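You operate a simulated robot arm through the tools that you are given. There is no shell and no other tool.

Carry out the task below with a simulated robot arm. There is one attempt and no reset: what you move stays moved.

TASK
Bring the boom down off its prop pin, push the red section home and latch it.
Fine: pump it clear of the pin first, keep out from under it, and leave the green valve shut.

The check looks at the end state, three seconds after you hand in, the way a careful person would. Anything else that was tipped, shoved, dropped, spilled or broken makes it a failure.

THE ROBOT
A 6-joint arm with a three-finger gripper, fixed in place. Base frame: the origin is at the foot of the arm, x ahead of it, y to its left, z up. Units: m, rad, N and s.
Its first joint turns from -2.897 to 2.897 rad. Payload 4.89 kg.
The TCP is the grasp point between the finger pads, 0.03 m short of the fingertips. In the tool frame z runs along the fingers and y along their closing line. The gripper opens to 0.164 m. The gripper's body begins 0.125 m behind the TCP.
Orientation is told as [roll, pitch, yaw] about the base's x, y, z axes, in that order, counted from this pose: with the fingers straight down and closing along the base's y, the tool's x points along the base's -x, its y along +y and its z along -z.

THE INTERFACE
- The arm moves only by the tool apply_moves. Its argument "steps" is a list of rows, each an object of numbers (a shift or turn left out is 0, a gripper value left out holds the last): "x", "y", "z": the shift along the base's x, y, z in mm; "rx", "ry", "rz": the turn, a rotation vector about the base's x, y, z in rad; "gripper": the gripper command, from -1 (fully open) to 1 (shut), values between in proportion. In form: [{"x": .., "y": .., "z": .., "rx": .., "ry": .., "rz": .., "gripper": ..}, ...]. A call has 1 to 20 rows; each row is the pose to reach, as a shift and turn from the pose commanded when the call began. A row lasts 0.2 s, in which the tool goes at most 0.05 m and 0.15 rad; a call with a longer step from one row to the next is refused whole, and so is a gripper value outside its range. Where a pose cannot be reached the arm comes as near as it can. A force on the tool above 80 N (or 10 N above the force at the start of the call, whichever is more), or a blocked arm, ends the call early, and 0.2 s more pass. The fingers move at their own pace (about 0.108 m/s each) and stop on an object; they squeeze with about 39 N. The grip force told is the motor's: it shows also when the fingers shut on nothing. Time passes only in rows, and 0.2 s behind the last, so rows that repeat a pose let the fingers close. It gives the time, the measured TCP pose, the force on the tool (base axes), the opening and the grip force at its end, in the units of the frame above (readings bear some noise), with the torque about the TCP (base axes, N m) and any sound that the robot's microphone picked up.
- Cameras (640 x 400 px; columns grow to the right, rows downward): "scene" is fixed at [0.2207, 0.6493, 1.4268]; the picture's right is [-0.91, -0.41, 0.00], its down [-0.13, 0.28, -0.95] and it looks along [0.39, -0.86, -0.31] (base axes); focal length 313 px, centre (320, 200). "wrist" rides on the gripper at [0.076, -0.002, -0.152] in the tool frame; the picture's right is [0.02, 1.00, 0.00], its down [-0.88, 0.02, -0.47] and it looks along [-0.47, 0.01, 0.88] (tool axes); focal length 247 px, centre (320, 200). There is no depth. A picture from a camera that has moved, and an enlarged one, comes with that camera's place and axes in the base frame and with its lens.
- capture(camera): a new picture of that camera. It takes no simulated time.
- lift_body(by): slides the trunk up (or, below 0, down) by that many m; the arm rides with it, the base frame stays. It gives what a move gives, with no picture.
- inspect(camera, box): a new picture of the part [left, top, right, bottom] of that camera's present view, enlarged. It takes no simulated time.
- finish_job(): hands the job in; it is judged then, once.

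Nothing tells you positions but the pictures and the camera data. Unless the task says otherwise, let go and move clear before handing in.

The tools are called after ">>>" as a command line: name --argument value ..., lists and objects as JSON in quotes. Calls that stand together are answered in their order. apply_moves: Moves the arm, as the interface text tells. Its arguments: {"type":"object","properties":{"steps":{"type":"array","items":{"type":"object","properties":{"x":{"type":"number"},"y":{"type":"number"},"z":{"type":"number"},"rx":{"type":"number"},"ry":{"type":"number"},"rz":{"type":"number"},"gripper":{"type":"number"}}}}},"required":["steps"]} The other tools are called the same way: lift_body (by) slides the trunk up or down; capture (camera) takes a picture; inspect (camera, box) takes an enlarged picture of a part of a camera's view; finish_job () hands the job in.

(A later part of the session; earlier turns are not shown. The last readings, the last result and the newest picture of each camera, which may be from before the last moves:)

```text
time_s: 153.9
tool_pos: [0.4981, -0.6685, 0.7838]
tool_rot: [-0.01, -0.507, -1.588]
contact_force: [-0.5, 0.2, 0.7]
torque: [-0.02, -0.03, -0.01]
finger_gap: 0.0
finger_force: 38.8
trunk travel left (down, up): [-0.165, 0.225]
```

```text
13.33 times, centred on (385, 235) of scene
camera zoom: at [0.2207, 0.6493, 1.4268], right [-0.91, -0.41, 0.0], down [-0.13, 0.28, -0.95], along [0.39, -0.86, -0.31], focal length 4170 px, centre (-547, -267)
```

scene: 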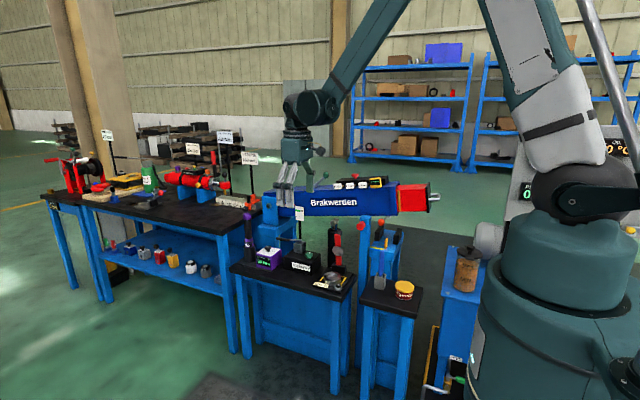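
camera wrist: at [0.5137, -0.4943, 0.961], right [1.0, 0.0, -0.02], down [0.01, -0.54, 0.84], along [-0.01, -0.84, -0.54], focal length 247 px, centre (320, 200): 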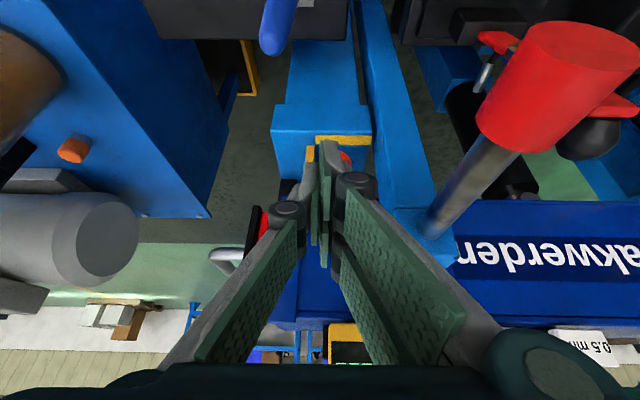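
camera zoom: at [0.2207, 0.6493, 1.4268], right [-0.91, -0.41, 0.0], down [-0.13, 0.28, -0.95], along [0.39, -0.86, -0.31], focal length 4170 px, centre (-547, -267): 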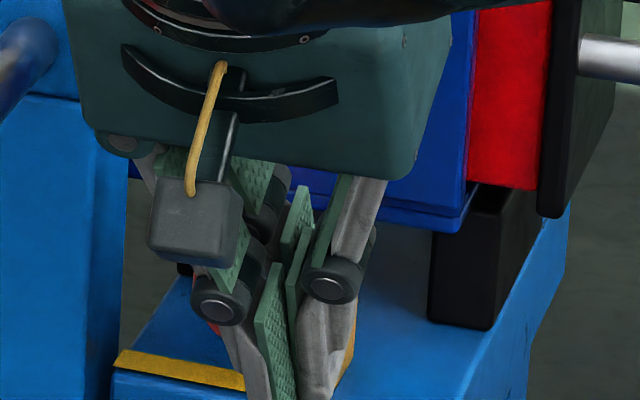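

Reached freely. Pushing gently toward +x.

>>> apply_moves --steps '[{"x": 4}, {"x": 8}, {"x": 12}]'

>>> apply_moves --steps '[{"x": 4}, {"x": 8}]'

>>> capture --camera "wrist"

>>> inspect --camera "scene" --box '[365, 220, 405, 250]'

```text
time_s: 154.8
tool_pos: [0.5082, -0.6675, 0.7831]
tool_rot: [-0.013, -0.508, -1.589]
contact_force: [-30.2, 0.0, -4.3]
torque: [0.15, 0.24, -1.1]
finger_gap: 0.0
finger_force: 38.4
trunk travel left (down, up): [-0.165, 0.225]
```

```text
time_s: 155.3
tool_pos: [0.5079, -0.6668, 0.7842]
tool_rot: [-0.018, -0.507, -1.594]
contact_force: [-28.8, 8.8, 10.6]
torque: [-0.29, 0.01, -0.97]
finger_gap: 0.0
finger_force: 38.8
trunk travel left (down, up): [-0.165, 0.225]
stopped in row 2: the force on the tool passed its limit at 87 N (the readings are from after the stop); the commanded pose is now the measured one
```

```text
taken
camera wrist: at [0.5123, -0.5272, 0.8802], right [1.0, -0.01, -0.03], down [0.02, -0.54, 0.84], along [-0.03, -0.84, -0.54], focal length 247 px, centre (320, 200)
```

wrist: 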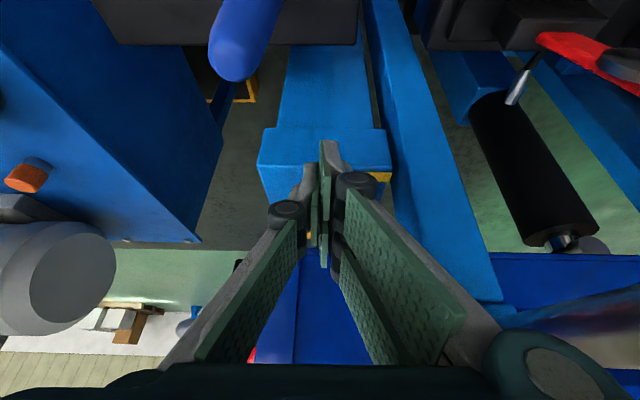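

```text
13.33 times, centred on (385, 235) of scene
camera zoom: at [0.2207, 0.6493, 1.4268], right [-0.91, -0.41, 0.0], down [-0.13, 0.28, -0.95], along [0.39, -0.86, -0.31], focal length 4170 px, centre (-547, -267)
```

zoom: 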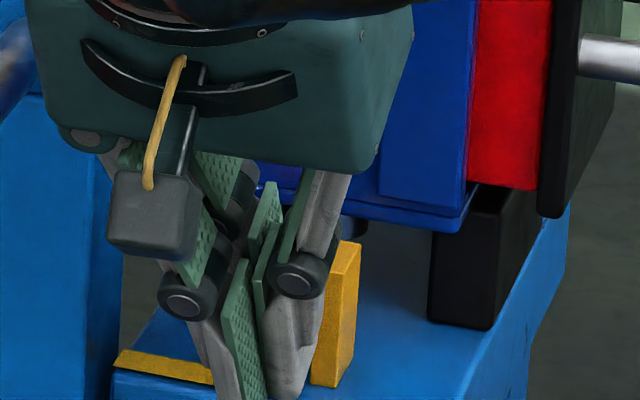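

The contact is on the ball itself, and it won't move toward +x even at 80 N. It is at its stop that way, so the throw must be toward -x, to the yellow upright. To push from the +x side I need a thin finger between the ball and the post: I'll lift, open to 100 mm with the left finger just right of the ball, and straddle the post and pin.

>>> apply_moves --steps '[{"x": -3}, {"x": -4, "z": 30, "y": 10}, {"x": -4, "z": 65, "y": 20}, {"x": -4, "z": 100, "y": 30}, {"x": 20, "z": 135, "y": 40}, {"x": 50, "z": 155, "y": 45}, {"x": 80, "z": 165, "y": 50, "gripper": -0.22}, {"x": 104, "z": 165, "y": 50}, {"x": 104, "z": 165, "y": 50}]'

>>> capture --camera "wrist"

>>> inspect --camera "scene" --box '[330, 160, 430, 260]'

```text
time_s: 157.3
tool_pos: [0.6184, -0.6157, 0.9458]
tool_rot: [-0.017, -0.506, -1.591]
contact_force: [0.0, 0.7, 0.0]
torque: [-0.02, 0.0, -0.04]
finger_gap: 0.0996
finger_force: 0.0
trunk travel left (down, up): [-0.165, 0.225]
```

```text
taken
camera wrist: at [0.6208, -0.4762, 1.0423], right [1.0, -0.01, -0.03], down [0.02, -0.54, 0.84], along [-0.02, -0.84, -0.54], focal length 247 px, centre (320, 200)
```

wrist: 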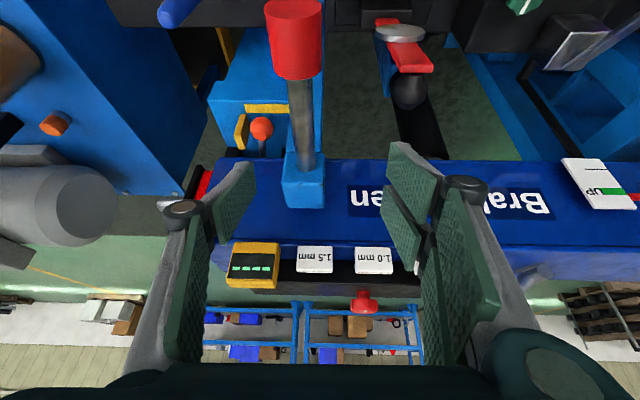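

```text
4.00 times, centred on (380, 210) of scene
camera zoom: at [0.2207, 0.6493, 1.4268], right [-0.91, -0.41, 0.0], down [-0.13, 0.28, -0.95], along [0.39, -0.86, -0.31], focal length 1251 px, centre (80, 160)
```

zoom: 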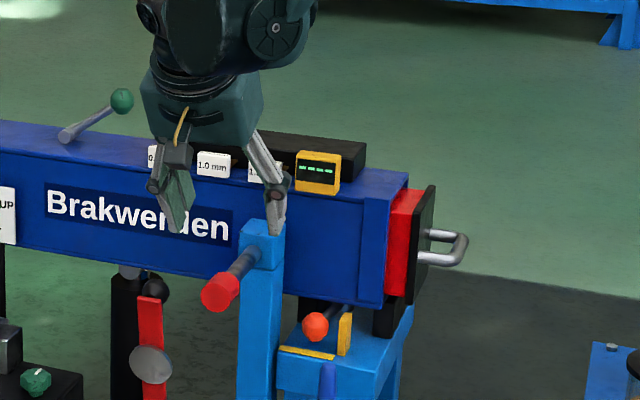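

>>> inspect --camera "wrist" --box '[190, 80, 350, 220]'

```text
2.86 times, centred on (270, 150) of wrist
camera zoom: at [0.6208, -0.4762, 1.0423], right [1.0, -0.01, -0.03], down [0.02, -0.54, 0.84], along [-0.02, -0.84, -0.54], focal length 706 px, centre (463, 343)
```

zoom: 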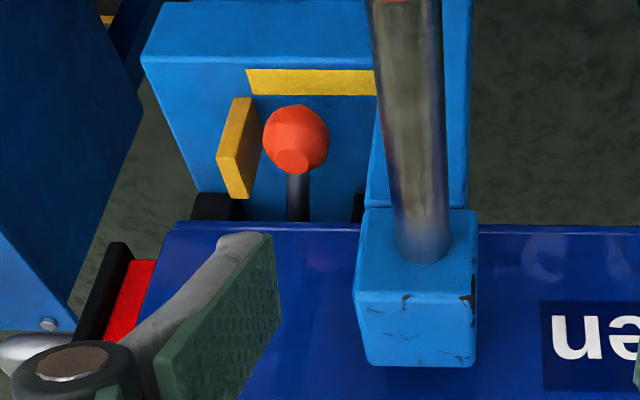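

Positions from this view: ball at (0.528,-0.718) with radius 16 mm, post left face at x≈0.574. The left finger (10 mm thick) will go at x 0.550–0.560. Descending in stages.

>>> apply_moves --steps '[{"x": -8, "z": -40}, {"x": -8, "y": -10, "z": -80}, {"x": -8, "y": -20, "z": -110}]'

>>> capture --camera "wrist"

>>> inspect --camera "scene" --box '[340, 190, 420, 260]'

```text
time_s: 158.1
tool_pos: [0.608, -0.6374, 0.8363]
tool_rot: [-0.019, -0.509, -1.592]
contact_force: [-0.8, 0.6, 1.0]
torque: [-0.09, -0.14, 0.06]
finger_gap: 0.1002
finger_force: 0.1
trunk travel left (down, up): [-0.165, 0.225]
```

```text
taken
camera wrist: at [0.6108, -0.4979, 0.9326], right [1.0, -0.01, -0.03], down [0.02, -0.54, 0.84], along [-0.02, -0.84, -0.54], focal length 247 px, centre (320, 200)
```

wrist: 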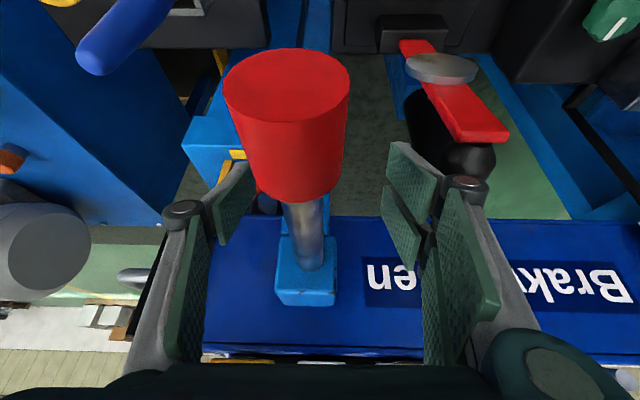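

```text
5.71 times, centred on (380, 225) of scene
camera zoom: at [0.2207, 0.6493, 1.4268], right [-0.91, -0.41, 0.0], down [-0.13, 0.28, -0.95], along [0.39, -0.86, -0.31], focal length 1787 px, centre (-23, 57)
```

zoom: 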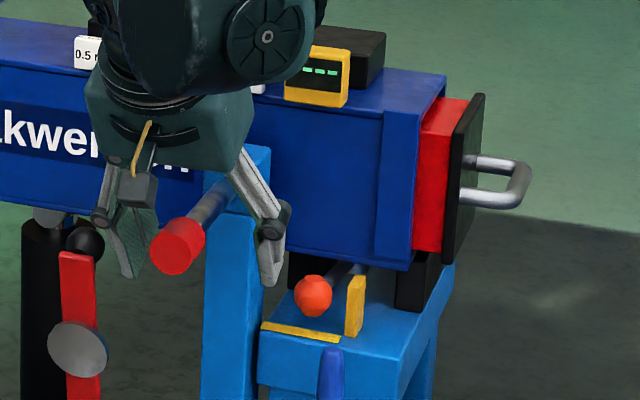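

The camera box on the gripper would sit right over the pin knob in this arrangement. It's better to use the right-hand finger between the ball and the post, with the gripper centred over the ball at x≈0.50, where I already know the pose is clear. I'll back up and shift.

>>> apply_moves --steps '[{"z": 40, "y": 10}, {"z": 80, "y": 20}, {"z": 110, "y": 25}, {"z": 110, "y": 25, "x": -40}, {"z": 110, "y": 25, "x": -80}, {"z": 110, "y": 25, "x": -107}, {"z": 110, "y": 25, "x": -107}]'

>>> capture --camera "wrist"

>>> inspect --camera "wrist" --box '[260, 90, 440, 230]'

```text
time_s: 159.7
tool_pos: [0.4992, -0.6135, 0.9487]
tool_rot: [-0.019, -0.507, -1.591]
contact_force: [-0.8, 1.3, 0.1]
torque: [-0.05, 0.01, 0.01]
finger_gap: 0.1
finger_force: 0.0
trunk travel left (down, up): [-0.165, 0.225]
```

```text
taken
camera wrist: at [0.5023, -0.4743, 1.0458], right [1.0, -0.01, -0.03], down [0.02, -0.54, 0.84], along [-0.02, -0.84, -0.54], focal length 247 px, centre (320, 200)
```

wrist: 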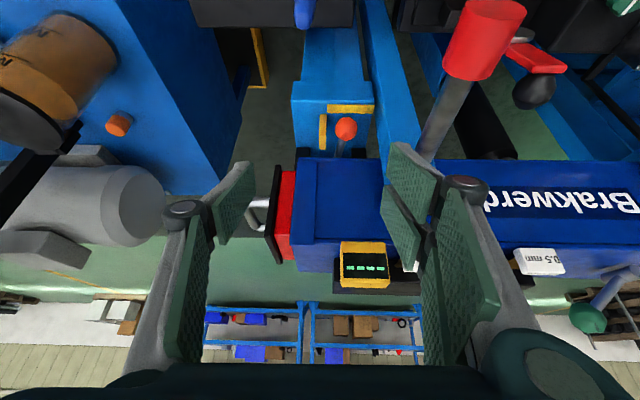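

```text
2.86 times, centred on (350, 160) of wrist
camera zoom: at [0.5023, -0.4743, 1.0458], right [1.0, -0.01, -0.03], down [0.02, -0.54, 0.84], along [-0.02, -0.84, -0.54], focal length 706 px, centre (234, 314)
```

zoom: 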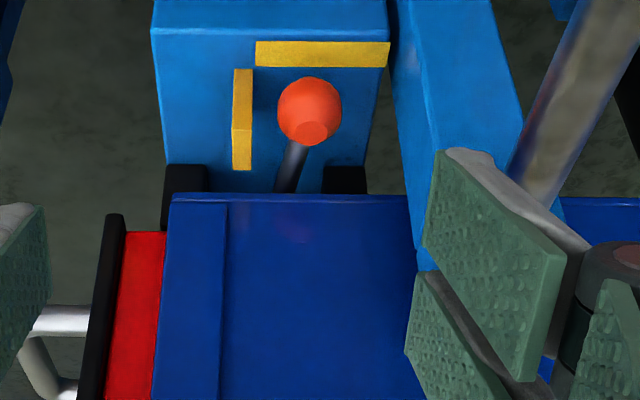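

Ball centre at x≈0.531. Descending with the right finger aimed at x 0.553–0.563, between ball and post.

>>> apply_moves --steps '[{"x": 4, "y": -8, "z": -40}, {"x": 4, "y": -16, "z": -80}, {"x": 4, "y": -26, "z": -115}, {"x": 4, "y": -38, "z": -145}]'

>>> capture --camera "wrist"

>>> inspect --camera "scene" --box '[350, 205, 410, 255]'

```text
time_s: 160.7
tool_pos: [0.5017, -0.6501, 0.8026]
tool_rot: [-0.017, -0.509, -1.59]
contact_force: [-0.6, 0.7, 1.8]
torque: [-0.09, -0.08, 0.07]
finger_gap: 0.1001
finger_force: 0.0
trunk travel left (down, up): [-0.165, 0.225]
```

```text
taken
camera wrist: at [0.5056, -0.5113, 0.898], right [1.0, -0.01, -0.03], down [0.02, -0.54, 0.84], along [-0.02, -0.84, -0.54], focal length 247 px, centre (320, 200)
```

wrist: 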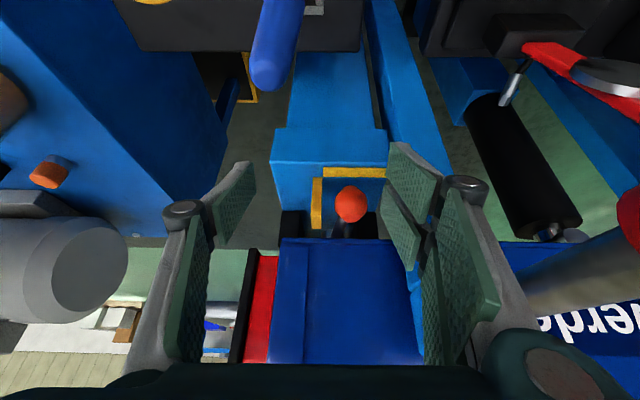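

```text
8.00 times, centred on (380, 230) of scene
camera zoom: at [0.2207, 0.6493, 1.4268], right [-0.91, -0.41, 0.0], down [-0.13, 0.28, -0.95], along [0.39, -0.86, -0.31], focal length 2502 px, centre (-160, -40)
```

zoom: 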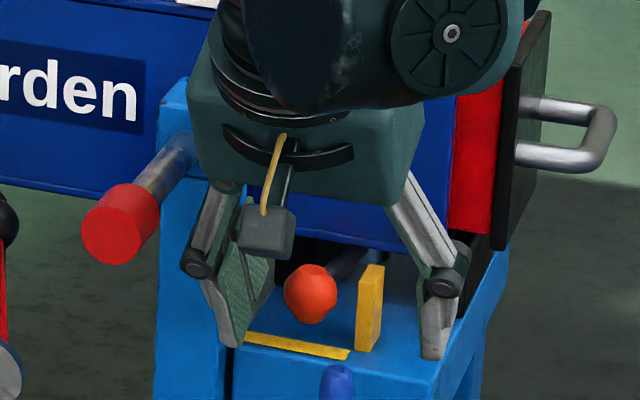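

The ball and upright are both between the fingers. Lowering the last 2 cm, then pushing toward -x with the right finger.

>>> apply_moves --steps '[{"x": 0, "y": -9, "z": -10}, {"x": 0, "y": -17, "z": -20}]'

>>> apply_moves --steps '[{"x": -4}, {"x": -8}, {"x": -12}]'

>>> capture --camera "wrist"

>>> inspect --camera "scene" --box '[350, 205, 410, 255]'

```text
time_s: 161.3
tool_pos: [0.5019, -0.6665, 0.7827]
tool_rot: [-0.017, -0.507, -1.593]
contact_force: [-2.6, 1.1, 0.8]
torque: [-0.02, -0.13, 0.05]
finger_gap: 0.0986
finger_force: 0.0
trunk travel left (down, up): [-0.165, 0.225]
```

```text
time_s: 162.1
tool_pos: [0.492, -0.6666, 0.7803]
tool_rot: [-0.018, -0.506, -1.59]
contact_force: [5.7, 4.4, 1.0]
torque: [-0.07, -0.09, 0.34]
finger_gap: 0.1024
finger_force: 2.9
trunk travel left (down, up): [-0.165, 0.225]
```

```text
taken
camera wrist: at [0.4958, -0.5277, 0.8784], right [1.0, -0.01, -0.03], down [0.02, -0.54, 0.84], along [-0.02, -0.84, -0.54], focal length 247 px, centre (320, 200)
```

wrist: 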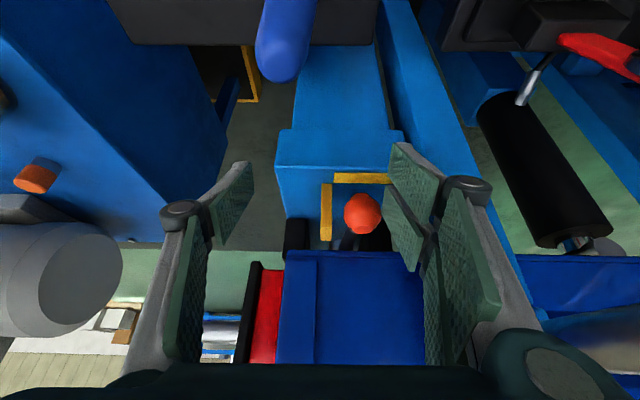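

```text
8.00 times, centred on (380, 230) of scene
camera zoom: at [0.2207, 0.6493, 1.4268], right [-0.91, -0.41, 0.0], down [-0.13, 0.28, -0.95], along [0.39, -0.86, -0.31], focal length 2502 px, centre (-160, -40)
```

zoom: 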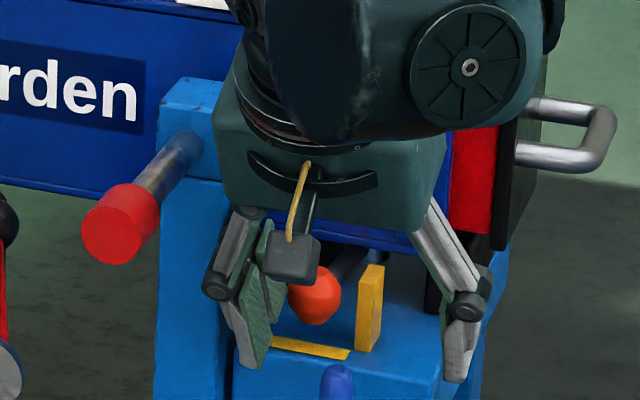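

Contact with the ball has begun. Continuing slowly toward -x.

>>> apply_moves --steps '[{"x": -3}, {"x": -6}, {"x": -9}]'

>>> inspect --camera "scene" --box '[350, 205, 410, 255]'

>>> inspect --camera "wrist" --box '[270, 130, 450, 290]'

```text
time_s: 162.9
tool_pos: [0.4821, -0.6674, 0.7828]
tool_rot: [-0.019, -0.506, -1.589]
contact_force: [3.1, 2.2, 1.5]
torque: [-0.01, -0.02, 0.21]
finger_gap: 0.1016
finger_force: 2.0
trunk travel left (down, up): [-0.165, 0.225]
```

```text
8.00 times, centred on (380, 230) of scene
camera zoom: at [0.2207, 0.6493, 1.4268], right [-0.91, -0.41, 0.0], down [-0.13, 0.28, -0.95], along [0.39, -0.86, -0.31], focal length 2502 px, centre (-160, -40)
```

zoom: 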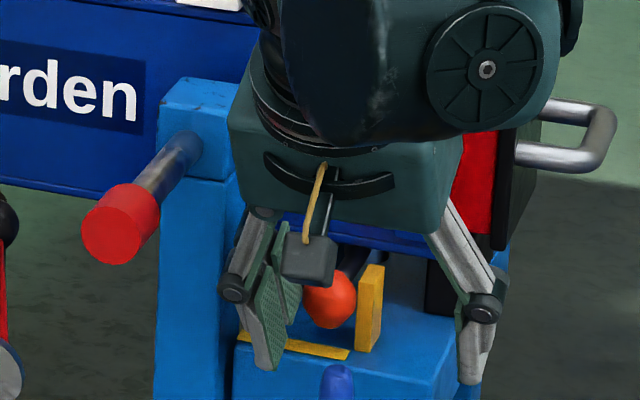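

```text
2.50 times, centred on (360, 210) of wrist
camera zoom: at [0.4871, -0.5278, 0.879], right [1.0, -0.01, -0.03], down [0.02, -0.54, 0.84], along [-0.02, -0.84, -0.54], focal length 617 px, centre (220, 175)
```

zoom: 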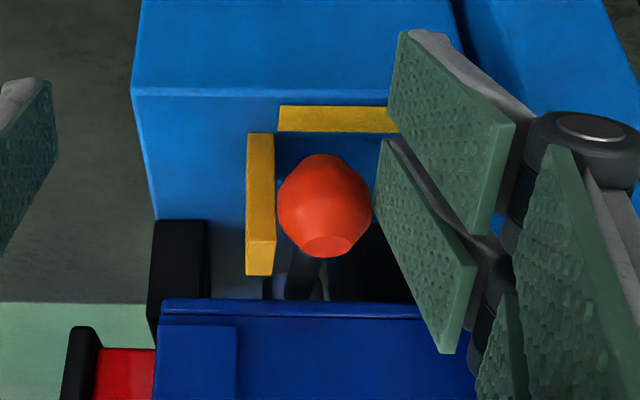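

The lever swings freely toward -x, and the ball is now almost at the yellow upright. A bit more, until it stops.

>>> apply_moves --steps '[{"x": -2}, {"x": -4}, {"x": -6}]'

>>> inspect --camera "wrist" --box '[270, 130, 450, 290]'

```text
time_s: 163.7
tool_pos: [0.48, -0.6666, 0.7817]
tool_rot: [-0.018, -0.508, -1.591]
contact_force: [18.5, -0.1, -4.0]
torque: [0.05, 0.06, 0.73]
finger_gap: 0.1072
finger_force: 8.5
trunk travel left (down, up): [-0.165, 0.225]
```

```text
2.50 times, centred on (360, 210) of wrist
camera zoom: at [0.4831, -0.527, 0.8789], right [1.0, -0.01, -0.03], down [0.02, -0.54, 0.84], along [-0.02, -0.84, -0.54], focal length 617 px, centre (220, 175)
```

zoom: 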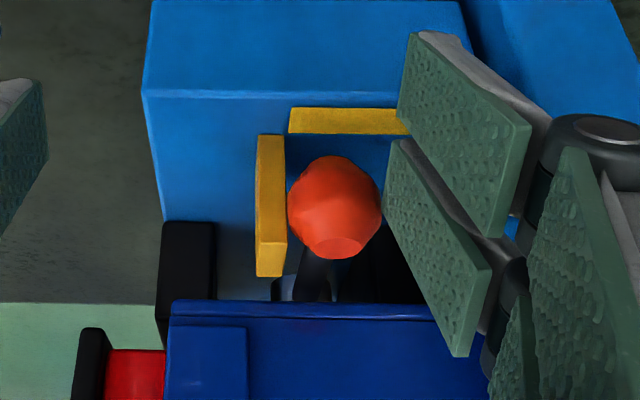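

The ball has come up against the yellow upright and stopped, at 18 N. I'll back the finger off, see whether the lever stays, and then pull-test the red section.

>>> apply_moves --steps '[{"x": 5}, {"x": 12}, {"x": 18}]'

>>> inspect --camera "wrist" --box '[270, 130, 450, 290]'

>>> inspect --camera "scene" --box '[350, 205, 410, 255]'

```text
time_s: 164.5
tool_pos: [0.4954, -0.6664, 0.7821]
tool_rot: [-0.017, -0.506, -1.591]
contact_force: [1.0, -0.3, -0.3]
torque: [0.02, -0.04, 0.02]
finger_gap: 0.1001
finger_force: 0.0
trunk travel left (down, up): [-0.165, 0.225]
```

```text
2.50 times, centred on (360, 210) of wrist
camera zoom: at [0.4994, -0.5272, 0.8789], right [1.0, -0.01, -0.03], down [0.02, -0.54, 0.84], along [-0.02, -0.84, -0.54], focal length 617 px, centre (220, 175)
```

zoom: 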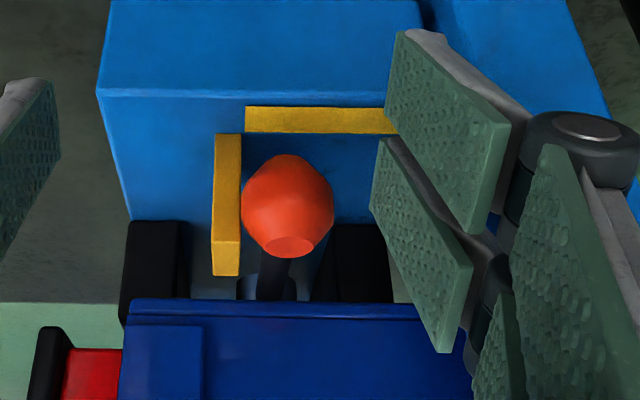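

```text
8.00 times, centred on (380, 230) of scene
camera zoom: at [0.2207, 0.6493, 1.4268], right [-0.91, -0.41, 0.0], down [-0.13, 0.28, -0.95], along [0.39, -0.86, -0.31], focal length 2502 px, centre (-160, -40)
```

zoom: 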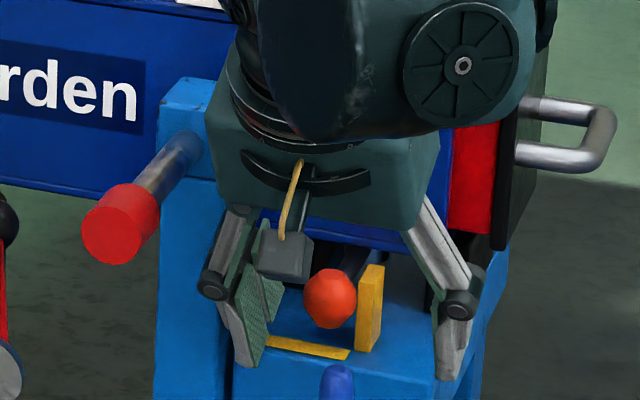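

The lever stays against the upright. Now the pull test: I'll withdraw, raise the trunk, and grip the section's handle again.

>>> apply_moves --steps '[{"y": 10, "z": 25}, {"y": 22, "z": 60}, {"y": 35, "z": 100}, {"y": 45, "z": 145}]'

>>> lift_body --by 0.16

>>> apply_moves --steps '[{"rx": 0.13, "x": -10}, {"rx": 0.26, "x": -25}, {"rx": 0.39, "x": -45}, {"rx": 0.507, "x": -65}, {"rx": 0.507, "x": -85, "y": -20, "gripper": 0.634}, {"rx": 0.507, "x": -105, "y": -55}, {"rx": 0.507, "x": -110, "y": -95}, {"rx": 0.507, "x": -110, "y": -135}, {"rx": 0.507, "x": -110, "y": -170}, {"rx": 0.507, "x": -110, "y": -190}]'

>>> capture --camera "wrist"

```text
time_s: 165.5
tool_pos: [0.4978, -0.6228, 0.9296]
tool_rot: [-0.018, -0.506, -1.592]
contact_force: [1.6, -2.4, -1.7]
torque: [0.13, 0.16, -0.12]
finger_gap: 0.1002
finger_force: 0.1
trunk travel left (down, up): [-0.165, 0.225]
```

```text
time_s: 167.4
tool_pos: [0.4979, -0.6217, 1.0888]
tool_rot: [-0.019, -0.507, -1.592]
contact_force: [-0.5, -0.1, -0.6]
torque: [-0.03, -0.03, 0.0]
finger_gap: 0.1004
finger_force: 0.1
trunk travel left (down, up): [-0.325, 0.065]
```

```text
time_s: 169.6
tool_pos: [0.3868, -0.8149, 1.0908]
tool_rot: [-0.027, -0.001, -1.588]
contact_force: [-0.2, -0.2, -0.3]
torque: [-0.04, 0.02, 0.03]
finger_gap: 0.0298
finger_force: 0.0
trunk travel left (down, up): [-0.325, 0.065]
```

```text
taken
camera wrist: at [0.3916, -0.7403, 1.2436], right [1.0, 0.0, -0.03], down [0.02, -0.88, 0.47], along [-0.02, -0.47, -0.88], focal length 247 px, centre (320, 200)
```

wrist: 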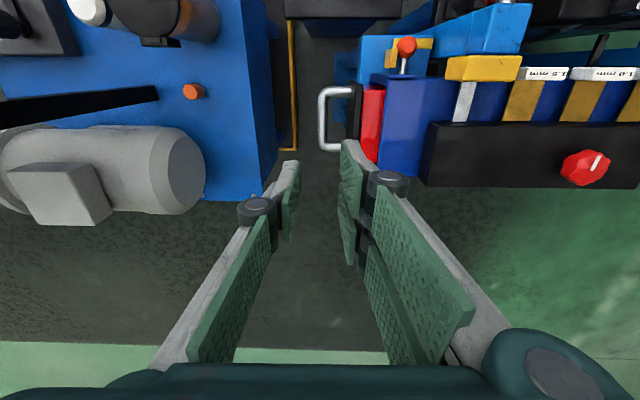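

Correcting the small tilt and descending onto the handle bar.

>>> apply_moves --steps '[{"ry": -0.026, "rz": 0.017, "y": 3, "z": -45}, {"ry": -0.026, "rz": 0.017, "y": 4, "z": -90}, {"ry": -0.026, "rz": 0.017, "y": 4, "z": -130}]'

>>> inspect --camera "wrist" --box '[250, 60, 450, 230]'

```text
time_s: 170.4
tool_pos: [0.385, -0.8102, 0.9597]
tool_rot: [-0.001, 0.001, -1.573]
contact_force: [-0.7, -0.4, 0.3]
torque: [-0.08, -0.03, 0.02]
finger_gap: 0.0302
finger_force: 0.0
trunk travel left (down, up): [-0.325, 0.065]
```

```text
2.35 times, centred on (350, 145) of wrist
camera zoom: at [0.3837, -0.7349, 1.113], right [1.0, 0.02, 0.0], down [0.02, -0.88, 0.47], along [0.01, -0.47, -0.88], focal length 581 px, centre (249, 329)
```

zoom: 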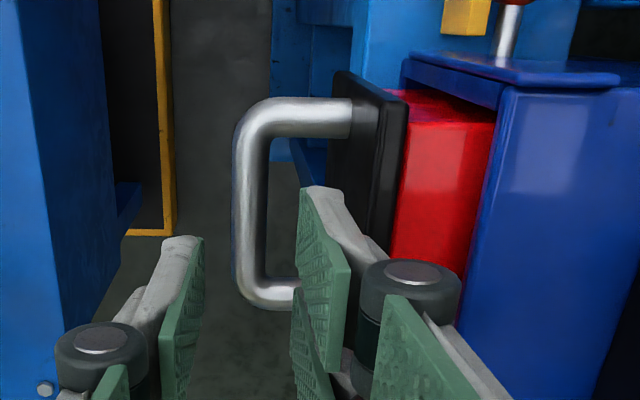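

Aligned. Gripping the bar, then a gentle pull toward -x.

>>> apply_moves --steps '[{"z": -30}, {"z": -60}, {"z": -85}, {"z": -98}, {"z": -98, "gripper": 1}, {"z": -98, "gripper": 1}, {"z": -98, "gripper": 1}]'

>>> apply_moves --steps '[{"x": -1}, {"x": -2}, {"x": -3}]'

>>> inspect --camera "scene" --box '[350, 180, 440, 260]'

```text
time_s: 172.0
tool_pos: [0.387, -0.8101, 0.863]
tool_rot: [-0.002, 0.0, -1.573]
contact_force: [-18.9, -13.7, 16.0]
torque: [-0.17, 0.18, -0.45]
finger_gap: 0.0153
finger_force: 44.8
trunk travel left (down, up): [-0.325, 0.065]
```

```text
time_s: 172.8
tool_pos: [0.3847, -0.8101, 0.8633]
tool_rot: [0.001, -0.001, -1.574]
contact_force: [14.1, -51.8, 46.9]
torque: [0.74, -0.22, -1.14]
finger_gap: 0.0154
finger_force: 45.2
trunk travel left (down, up): [-0.325, 0.065]
```

```text
5.00 times, centred on (395, 220) of scene
camera zoom: at [0.2207, 0.6493, 1.4268], right [-0.91, -0.41, 0.0], down [-0.13, 0.28, -0.95], along [0.39, -0.86, -0.31], focal length 1564 px, centre (-55, 100)
```

zoom: 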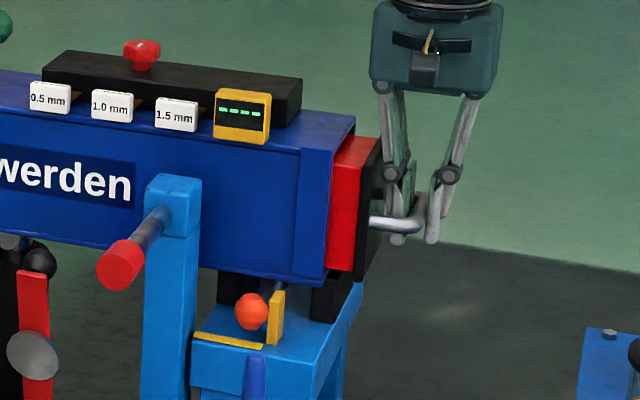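

>>> apply_moves --steps '[{"x": -2, "y": -1, "z": -1}, {"x": -4, "y": -1, "z": -1}, {"x": -6, "y": -1, "z": -1}]'

```text
time_s: 173.6
tool_pos: [0.3773, -0.8098, 0.86]
tool_rot: [-0.001, -0.001, -1.573]
contact_force: [12.7, -42.1, 38.7]
torque: [0.77, -0.18, -1.21]
finger_gap: 0.015
finger_force: 45.2
trunk travel left (down, up): [-0.325, 0.065]
```

Not latched: it slides out with only 13 N. I'll push it home again and note where it stops.

>>> apply_moves --steps '[{"x": 3, "y": -1, "z": -1}, {"x": 6, "y": -1, "z": -1}, {"x": 9, "y": -1, "z": -1}, {"x": 12, "y": -1, "z": -1}, {"x": 15, "y": -1, "z": -1}]'

>>> inspect --camera "scene" --box '[350, 180, 440, 260]'

```text
time_s: 174.8
tool_pos: [0.3869, -0.8091, 0.8607]
tool_rot: [-0.002, 0.002, -1.575]
contact_force: [-67.5, 2.1, 6.9]
torque: [0.15, 0.2, 0.24]
finger_gap: 0.0153
finger_force: 45.4
trunk travel left (down, up): [-0.325, 0.065]
```

```text
5.00 times, centred on (395, 220) of scene
camera zoom: at [0.2207, 0.6493, 1.4268], right [-0.91, -0.41, 0.0], down [-0.13, 0.28, -0.95], along [0.39, -0.86, -0.31], focal length 1564 px, centre (-55, 100)
```

zoom: 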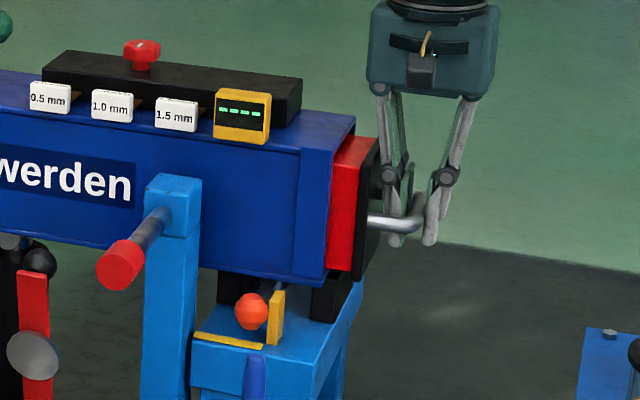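

It is firmly home at x=0.387, but nothing holds it, so the orange lever (blocked after about 12 mm by the fixed upright) isn't the latch in that position. I'll release the bar and take a close look at the green-ball lever on top of the boom.

>>> apply_moves --steps '[{"x": -3, "gripper": 0.65}, {"x": -3, "gripper": 0.65}, {"x": -3, "z": 30}, {"x": -3, "z": 75}, {"x": -3, "z": 120}, {"x": -3, "z": 165}, {"x": 20, "z": 200, "y": 25}, {"x": 50, "z": 215, "y": 60}, {"x": 85, "z": 220, "y": 90}, {"x": 125, "z": 220, "y": 115}, {"x": 165, "z": 220, "y": 135, "gripper": -1}, {"x": 205, "z": 220, "y": 155}, {"x": 245, "z": 220, "y": 175}, {"x": 290, "z": 220, "y": 185}, {"x": 335, "z": 220, "y": 190}, {"x": 380, "z": 220, "y": 190}]'

>>> capture --camera "wrist"

>>> inspect --camera "scene" --box '[350, 180, 440, 260]'

```text
time_s: 178.2
tool_pos: [0.7693, -0.6217, 1.0795]
tool_rot: [-0.001, 0.001, -1.573]
contact_force: [-0.7, -0.2, 0.3]
torque: [-0.03, -0.13, 0.01]
finger_gap: 0.1639
finger_force: 0.0
trunk travel left (down, up): [-0.325, 0.065]
```

```text
taken
camera wrist: at [0.7676, -0.5464, 1.2315], right [1.0, 0.02, 0.0], down [0.02, -0.88, 0.47], along [0.01, -0.47, -0.88], focal length 247 px, centre (320, 200)
```

wrist: 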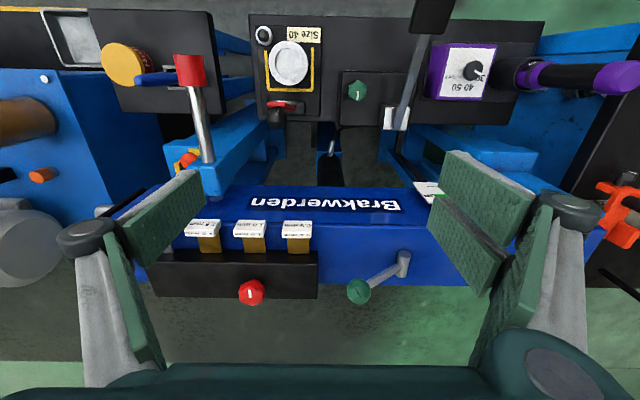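

```text
5.00 times, centred on (395, 220) of scene
camera zoom: at [0.2207, 0.6493, 1.4268], right [-0.91, -0.41, 0.0], down [-0.13, 0.28, -0.95], along [0.39, -0.86, -0.31], focal length 1564 px, centre (-55, 100)
```

zoom: 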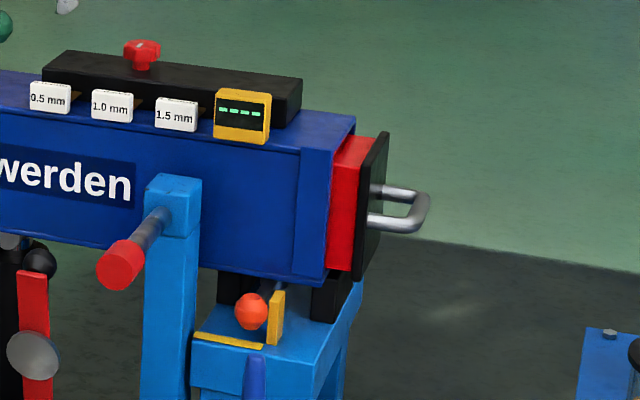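

>>> inspect --camera "wrist" --box '[320, 220, 440, 320]'

>>> inspect --camera "scene" --box '[290, 170, 350, 215]'

>>> inspect --camera "wrist" --box '[140, 190, 330, 310]'

```text
4.00 times, centred on (380, 270) of wrist
camera zoom: at [0.7676, -0.5464, 1.2315], right [1.0, 0.02, 0.0], down [0.02, -0.88, 0.47], along [0.01, -0.47, -0.88], focal length 988 px, centre (80, -80)
```

zoom: 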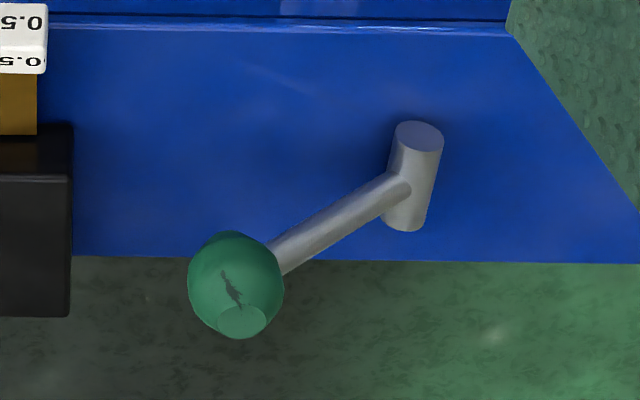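

```text
8.89 times, centred on (320, 192) of scene
camera zoom: at [0.2207, 0.6493, 1.4268], right [-0.91, -0.41, 0.0], down [-0.13, 0.28, -0.95], along [0.39, -0.86, -0.31], focal length 2780 px, centre (320, 267)
```

zoom: 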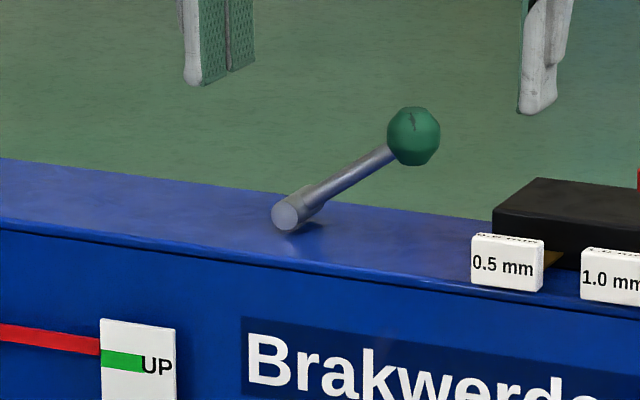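

```text
3.33 times, centred on (235, 250) of wrist
camera zoom: at [0.7676, -0.5464, 1.2315], right [1.0, 0.02, 0.0], down [0.02, -0.88, 0.47], along [0.01, -0.47, -0.88], focal length 823 px, centre (603, 33)
```

zoom: 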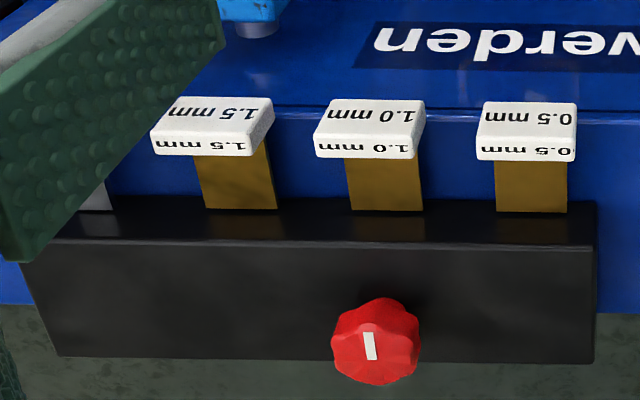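

The green-ball lever is a throw lever on a cross-shaft: pivot (0.905,-0.825,0.935), ball (0.829,-0.826,0.985), leaning toward the nose. I'll grip its ball with the fingers closing along y (so it can pivot in the grip) and feel which way it moves, then pull-test the section.

>>> apply_moves --steps '[{"rz": 0.14, "z": 20}, {"rz": 0.28, "z": 40}, {"rz": 0.42, "z": 60}, {"rz": 0.56, "z": 60}, {"rz": 0.7, "z": 60}, {"rz": 0.84, "z": 60}, {"rz": 0.98, "z": 60}, {"rz": 1.12, "z": 60}, {"rz": 1.26, "z": 60}, {"rz": 1.4, "z": 60, "gripper": 0}, {"rz": 1.5, "z": 60}, {"rz": 1.573, "z": 60}]'

>>> apply_moves --steps '[{"x": 10, "y": -40}, {"x": 20, "y": -80}, {"x": 35, "y": -120}, {"x": 50, "y": -160}, {"x": 60, "y": -200}, {"x": 60, "y": -204, "z": -40}, {"x": 60, "y": -204, "z": -80}]'

>>> capture --camera "wrist"

>>> inspect --camera "scene" --box '[280, 120, 380, 210]'

```text
time_s: 180.8
tool_pos: [0.7743, -0.6205, 1.1406]
tool_rot: [-0.001, -0.001, 0.004]
contact_force: [0.6, -0.2, 0.3]
torque: [0.0, -0.02, -0.01]
finger_gap: 0.0819
finger_force: 0.0
trunk travel left (down, up): [-0.325, 0.065]
```

```text
time_s: 182.4
tool_pos: [0.83, -0.8257, 1.0584]
tool_rot: [-0.002, 0.001, 0.004]
contact_force: [-0.7, -0.1, -0.3]
torque: [-0.04, -0.13, -0.02]
finger_gap: 0.0818
finger_force: 0.1
trunk travel left (down, up): [-0.325, 0.065]
```

```text
taken
camera wrist: at [0.7547, -0.828, 1.2114], right [-0.02, 1.0, 0.0], down [0.88, 0.02, 0.47], along [0.47, 0.01, -0.88], focal length 247 px, centre (320, 200)
```

wrist: 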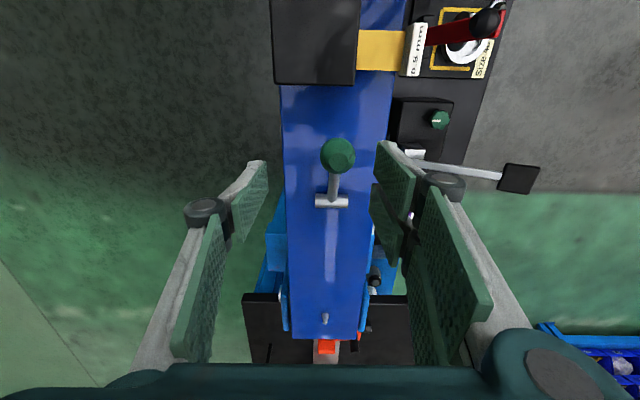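

```text
4.44 times, centred on (330, 165) of scene
camera zoom: at [0.2207, 0.6493, 1.4268], right [-0.91, -0.41, 0.0], down [-0.13, 0.28, -0.95], along [0.39, -0.86, -0.31], focal length 1390 px, centre (276, 356)
```

zoom: 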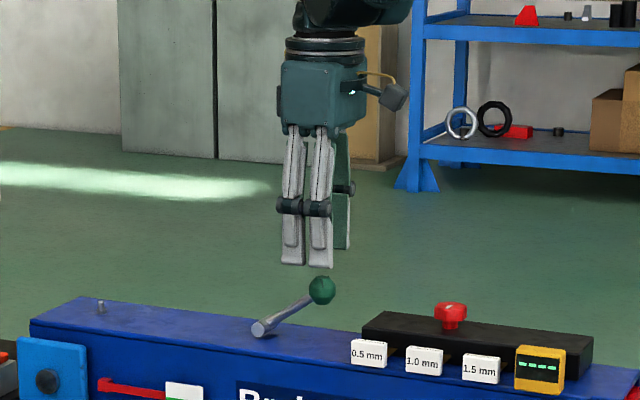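

The ball is centred at y≈-0.811. Lowering onto it and closing.

>>> apply_moves --steps '[{"x": -1, "y": 10, "z": -25}, {"x": -2, "y": 15, "z": -50}, {"x": -2, "y": 15, "z": -72}, {"x": -2, "y": 15, "z": -72, "gripper": 1}, {"x": -2, "y": 15, "z": -72, "gripper": 1}, {"x": -2, "y": 15, "z": -72, "gripper": 1}]'

>>> capture --camera "wrist"

>>> inspect --camera "scene" --box '[280, 140, 380, 220]'

```text
time_s: 183.8
tool_pos: [0.8313, -0.8096, 0.9857]
tool_rot: [-0.002, 0.001, 0.001]
contact_force: [-0.7, -4.0, 6.0]
torque: [0.04, -0.02, -0.03]
finger_gap: 0.029
finger_force: 44.8
trunk travel left (down, up): [-0.325, 0.065]
```

```text
taken
camera wrist: at [0.7535, -0.8124, 1.1386], right [-0.02, 1.0, 0.0], down [0.88, 0.02, 0.47], along [0.47, 0.01, -0.88], focal length 247 px, centre (320, 200)
```

wrist: 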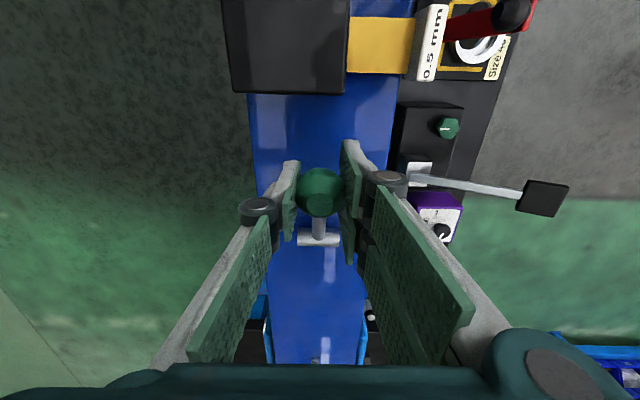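

```text
5.00 times, centred on (330, 180) of scene
camera zoom: at [0.2207, 0.6493, 1.4268], right [-0.91, -0.41, 0.0], down [-0.13, 0.28, -0.95], along [0.39, -0.86, -0.31], focal length 1564 px, centre (270, 300)
```

zoom: 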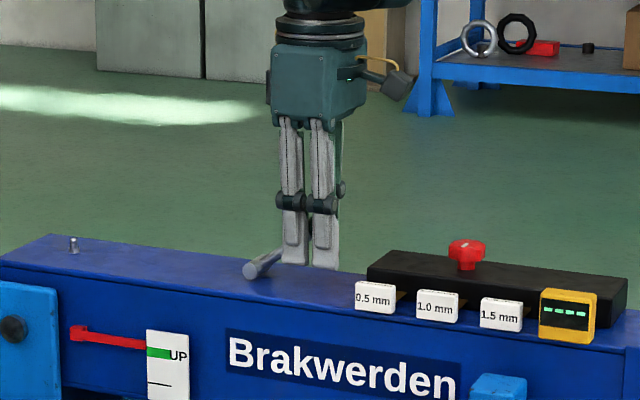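

The ball is gripped. A small gentle try: up and over toward +x.

>>> apply_moves --steps '[{"x": 3, "z": 4}, {"x": 6.5, "z": 8}, {"x": 10, "z": 12}]'

>>> inspect --camera "scene" --box '[280, 140, 380, 220]'

```text
time_s: 184.6
tool_pos: [0.8414, -0.8114, 0.9981]
tool_rot: [-0.002, -0.001, 0.001]
contact_force: [-11.1, 1.2, -11.6]
torque: [-0.02, 1.08, -0.01]
finger_gap: 0.0292
finger_force: 44.7
trunk travel left (down, up): [-0.325, 0.065]
```

```text
5.00 times, centred on (330, 180) of scene
camera zoom: at [0.2207, 0.6493, 1.4268], right [-0.91, -0.41, 0.0], down [-0.13, 0.28, -0.95], along [0.39, -0.86, -0.31], focal length 1564 px, centre (270, 300)
```

zoom: 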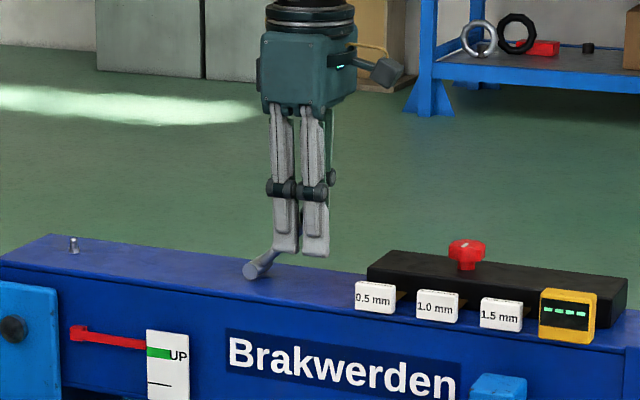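

It turns, with steady moderate friction. Following the arc further while watching the force.

>>> apply_moves --steps '[{"x": 9.2, "z": 8.4}, {"x": 19.5, "z": 15.3}, {"x": 30.7, "z": 20.8}, {"x": 42.6, "z": 24.6}, {"x": 53.3, "z": 26.6}, {"x": 64.2, "z": 27.3}]'

>>> inspect --camera "scene" --box '[270, 130, 370, 210]'

```text
time_s: 186.0
tool_pos: [0.9024, -0.8102, 1.0291]
tool_rot: [-0.002, -0.001, 0.001]
contact_force: [-9.7, -5.1, 8.5]
torque: [0.06, 0.89, -0.17]
finger_gap: 0.0291
finger_force: 44.7
trunk travel left (down, up): [-0.325, 0.065]
```

```text
5.00 times, centred on (320, 170) of scene
camera zoom: at [0.2207, 0.6493, 1.4268], right [-0.91, -0.41, 0.0], down [-0.13, 0.28, -0.95], along [0.39, -0.86, -0.31], focal length 1564 px, centre (320, 350)
```

zoom: 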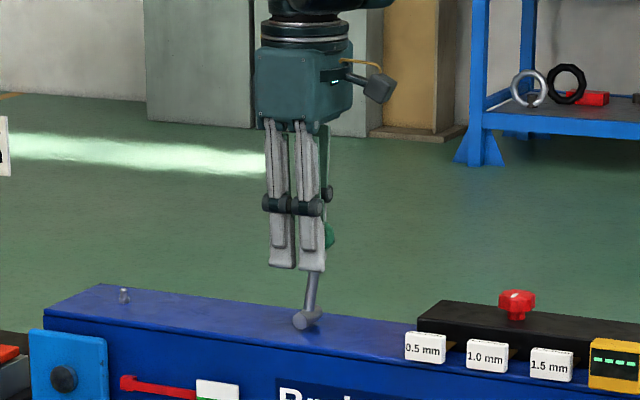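

Continuing over the top; there is no stop yet.

>>> apply_moves --steps '[{"x": 8, "z": -0.3}, {"x": 16, "z": -1.4}, {"x": 24, "z": -3.2}, {"x": 31.5, "z": -5.5}, {"x": 39, "z": -8.6}]'

>>> apply_moves --steps '[{"x": 7, "z": -3.7}, {"x": 13.5, "z": -8.1}, {"x": 20, "z": -13}]'

>>> inspect --camera "scene" --box '[260, 130, 360, 210]'

```text
time_s: 187.1
tool_pos: [0.9481, -0.794, 1.0201]
tool_rot: [0.012, 0.0, 0.01]
contact_force: [4.1, 35.9, -8.1]
torque: [-0.5, -0.77, -0.91]
finger_gap: 0.006
finger_force: 45.4
trunk travel left (down, up): [-0.325, 0.065]
stopped in row 5: the force on the tool passed its limit at 84 N (the readings are from after the stop); the commanded pose is now the measured one
```

```text
time_s: 187.7
tool_pos: [0.9597, -0.7956, 1.0132]
tool_rot: [0.013, 0.004, 0.009]
contact_force: [2.2, 20.4, -2.5]
torque: [-0.49, -0.39, -0.58]
finger_gap: 0.0
finger_force: 45.2
trunk travel left (down, up): [-0.325, 0.065]
stopped in row 2: the force on the tool passed its limit at 83 N (the readings are from after the stop); the commanded pose is now the measured one
```

```text
5.00 times, centred on (310, 170) of scene
camera zoom: at [0.2207, 0.6493, 1.4268], right [-0.91, -0.41, 0.0], down [-0.13, 0.28, -0.95], along [0.39, -0.86, -0.31], focal length 1564 px, centre (370, 350)
```

zoom: 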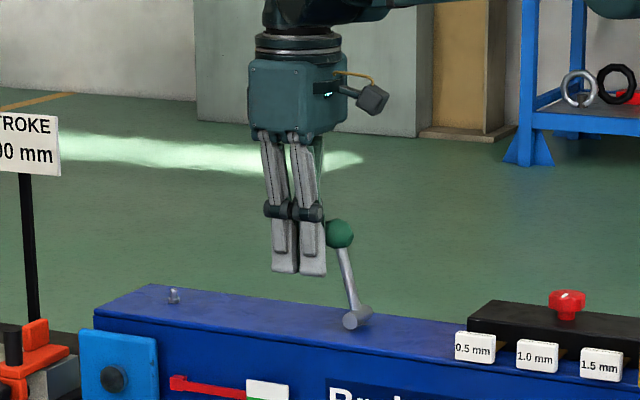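

The lever came to a stop just past vertical and the ball slipped from the grip there, so it seems to have an end position at about 10° beyond upright. I'll rise clear and pull-test the red section again.

>>> apply_moves --steps '[{"x": 8, "z": 15}, {"x": 8, "z": 60}, {"x": 8, "z": 105}, {"x": 8, "z": 140}]'

>>> capture --camera "wrist"

>>> inspect --camera "scene" --box '[280, 155, 380, 225]'

```text
time_s: 188.7
tool_pos: [0.9586, -0.7981, 1.1516]
tool_rot: [0.012, 0.004, 0.01]
contact_force: [0.6, -0.3, -0.8]
torque: [0.1, 0.15, 0.01]
finger_gap: 0.0001
finger_force: 44.8
out of reach, approached as far as the arm can: row 4
trunk travel left (down, up): [-0.325, 0.065]
```

```text
taken
camera wrist: at [0.8832, -0.8027, 1.3045], right [-0.03, 1.0, 0.01], down [0.88, 0.02, 0.47], along [0.47, 0.03, -0.88], focal length 247 px, centre (320, 200)
```

wrist: 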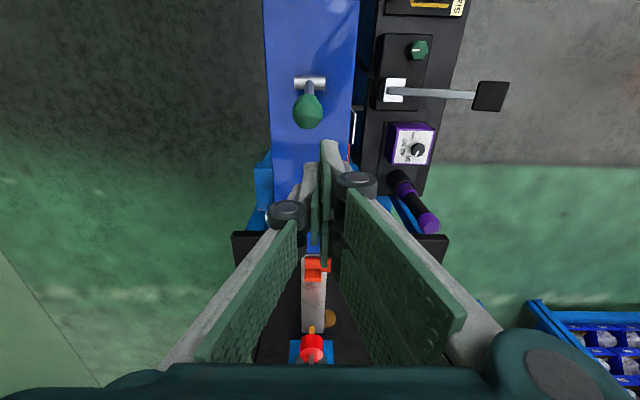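

```text
5.71 times, centred on (330, 190) of scene
camera zoom: at [0.2207, 0.6493, 1.4268], right [-0.91, -0.41, 0.0], down [-0.13, 0.28, -0.95], along [0.39, -0.86, -0.31], focal length 1787 px, centre (263, 257)
```

zoom: 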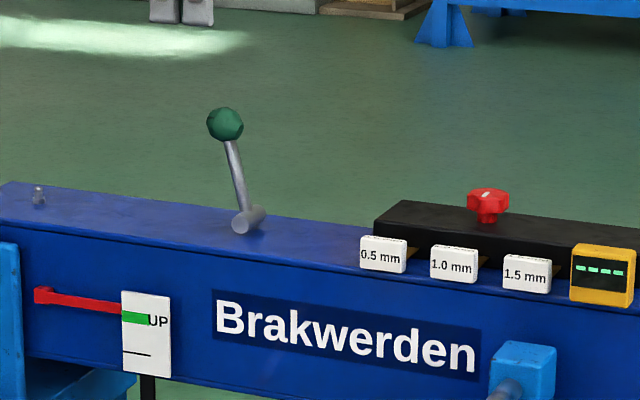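

The lever stands just past vertical. Before the pull test I want to re-read the boom's pointer card now that the boom is down.

>>> inspect --camera "scene" --box '[265, 190, 315, 225]'

>>> inspect --camera "wrist" --box '[240, 60, 440, 200]'

>>> inspect --camera "scene" --box '[330, 200, 430, 270]'

```text
11.43 times, centred on (290, 208) of scene
camera zoom: at [0.2207, 0.6493, 1.4268], right [-0.91, -0.41, 0.0], down [-0.13, 0.28, -0.95], along [0.39, -0.86, -0.31], focal length 3574 px, centre (663, 114)
```

zoom: 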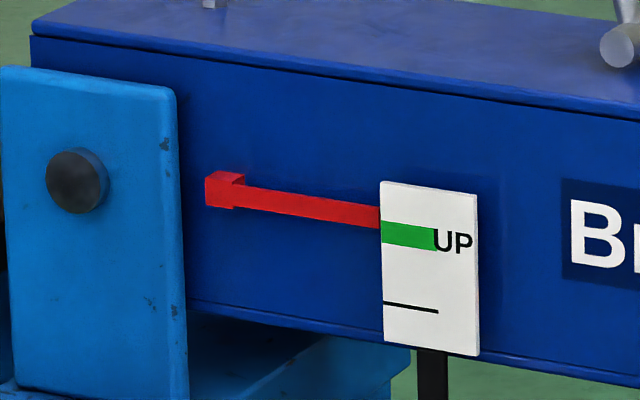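

```text
2.86 times, centred on (340, 130) of wrist
camera zoom: at [0.8832, -0.8027, 1.3045], right [-0.03, 1.0, 0.01], down [0.88, 0.02, 0.47], along [0.47, 0.03, -0.88], focal length 706 px, centre (263, 400)
```

zoom: 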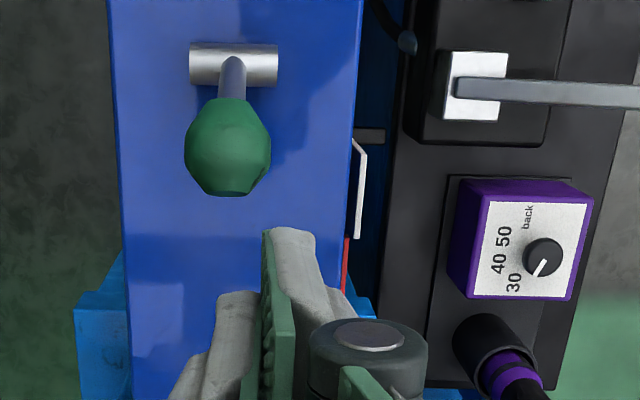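

```text
5.71 times, centred on (380, 235) of scene
camera zoom: at [0.2207, 0.6493, 1.4268], right [-0.91, -0.41, 0.0], down [-0.13, 0.28, -0.95], along [0.39, -0.86, -0.31], focal length 1787 px, centre (-23, 0)
```

zoom: 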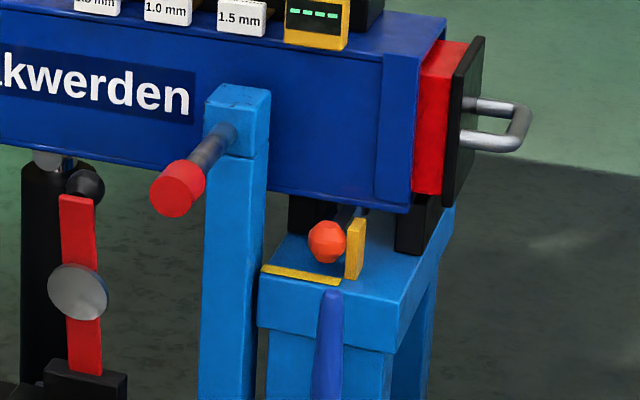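

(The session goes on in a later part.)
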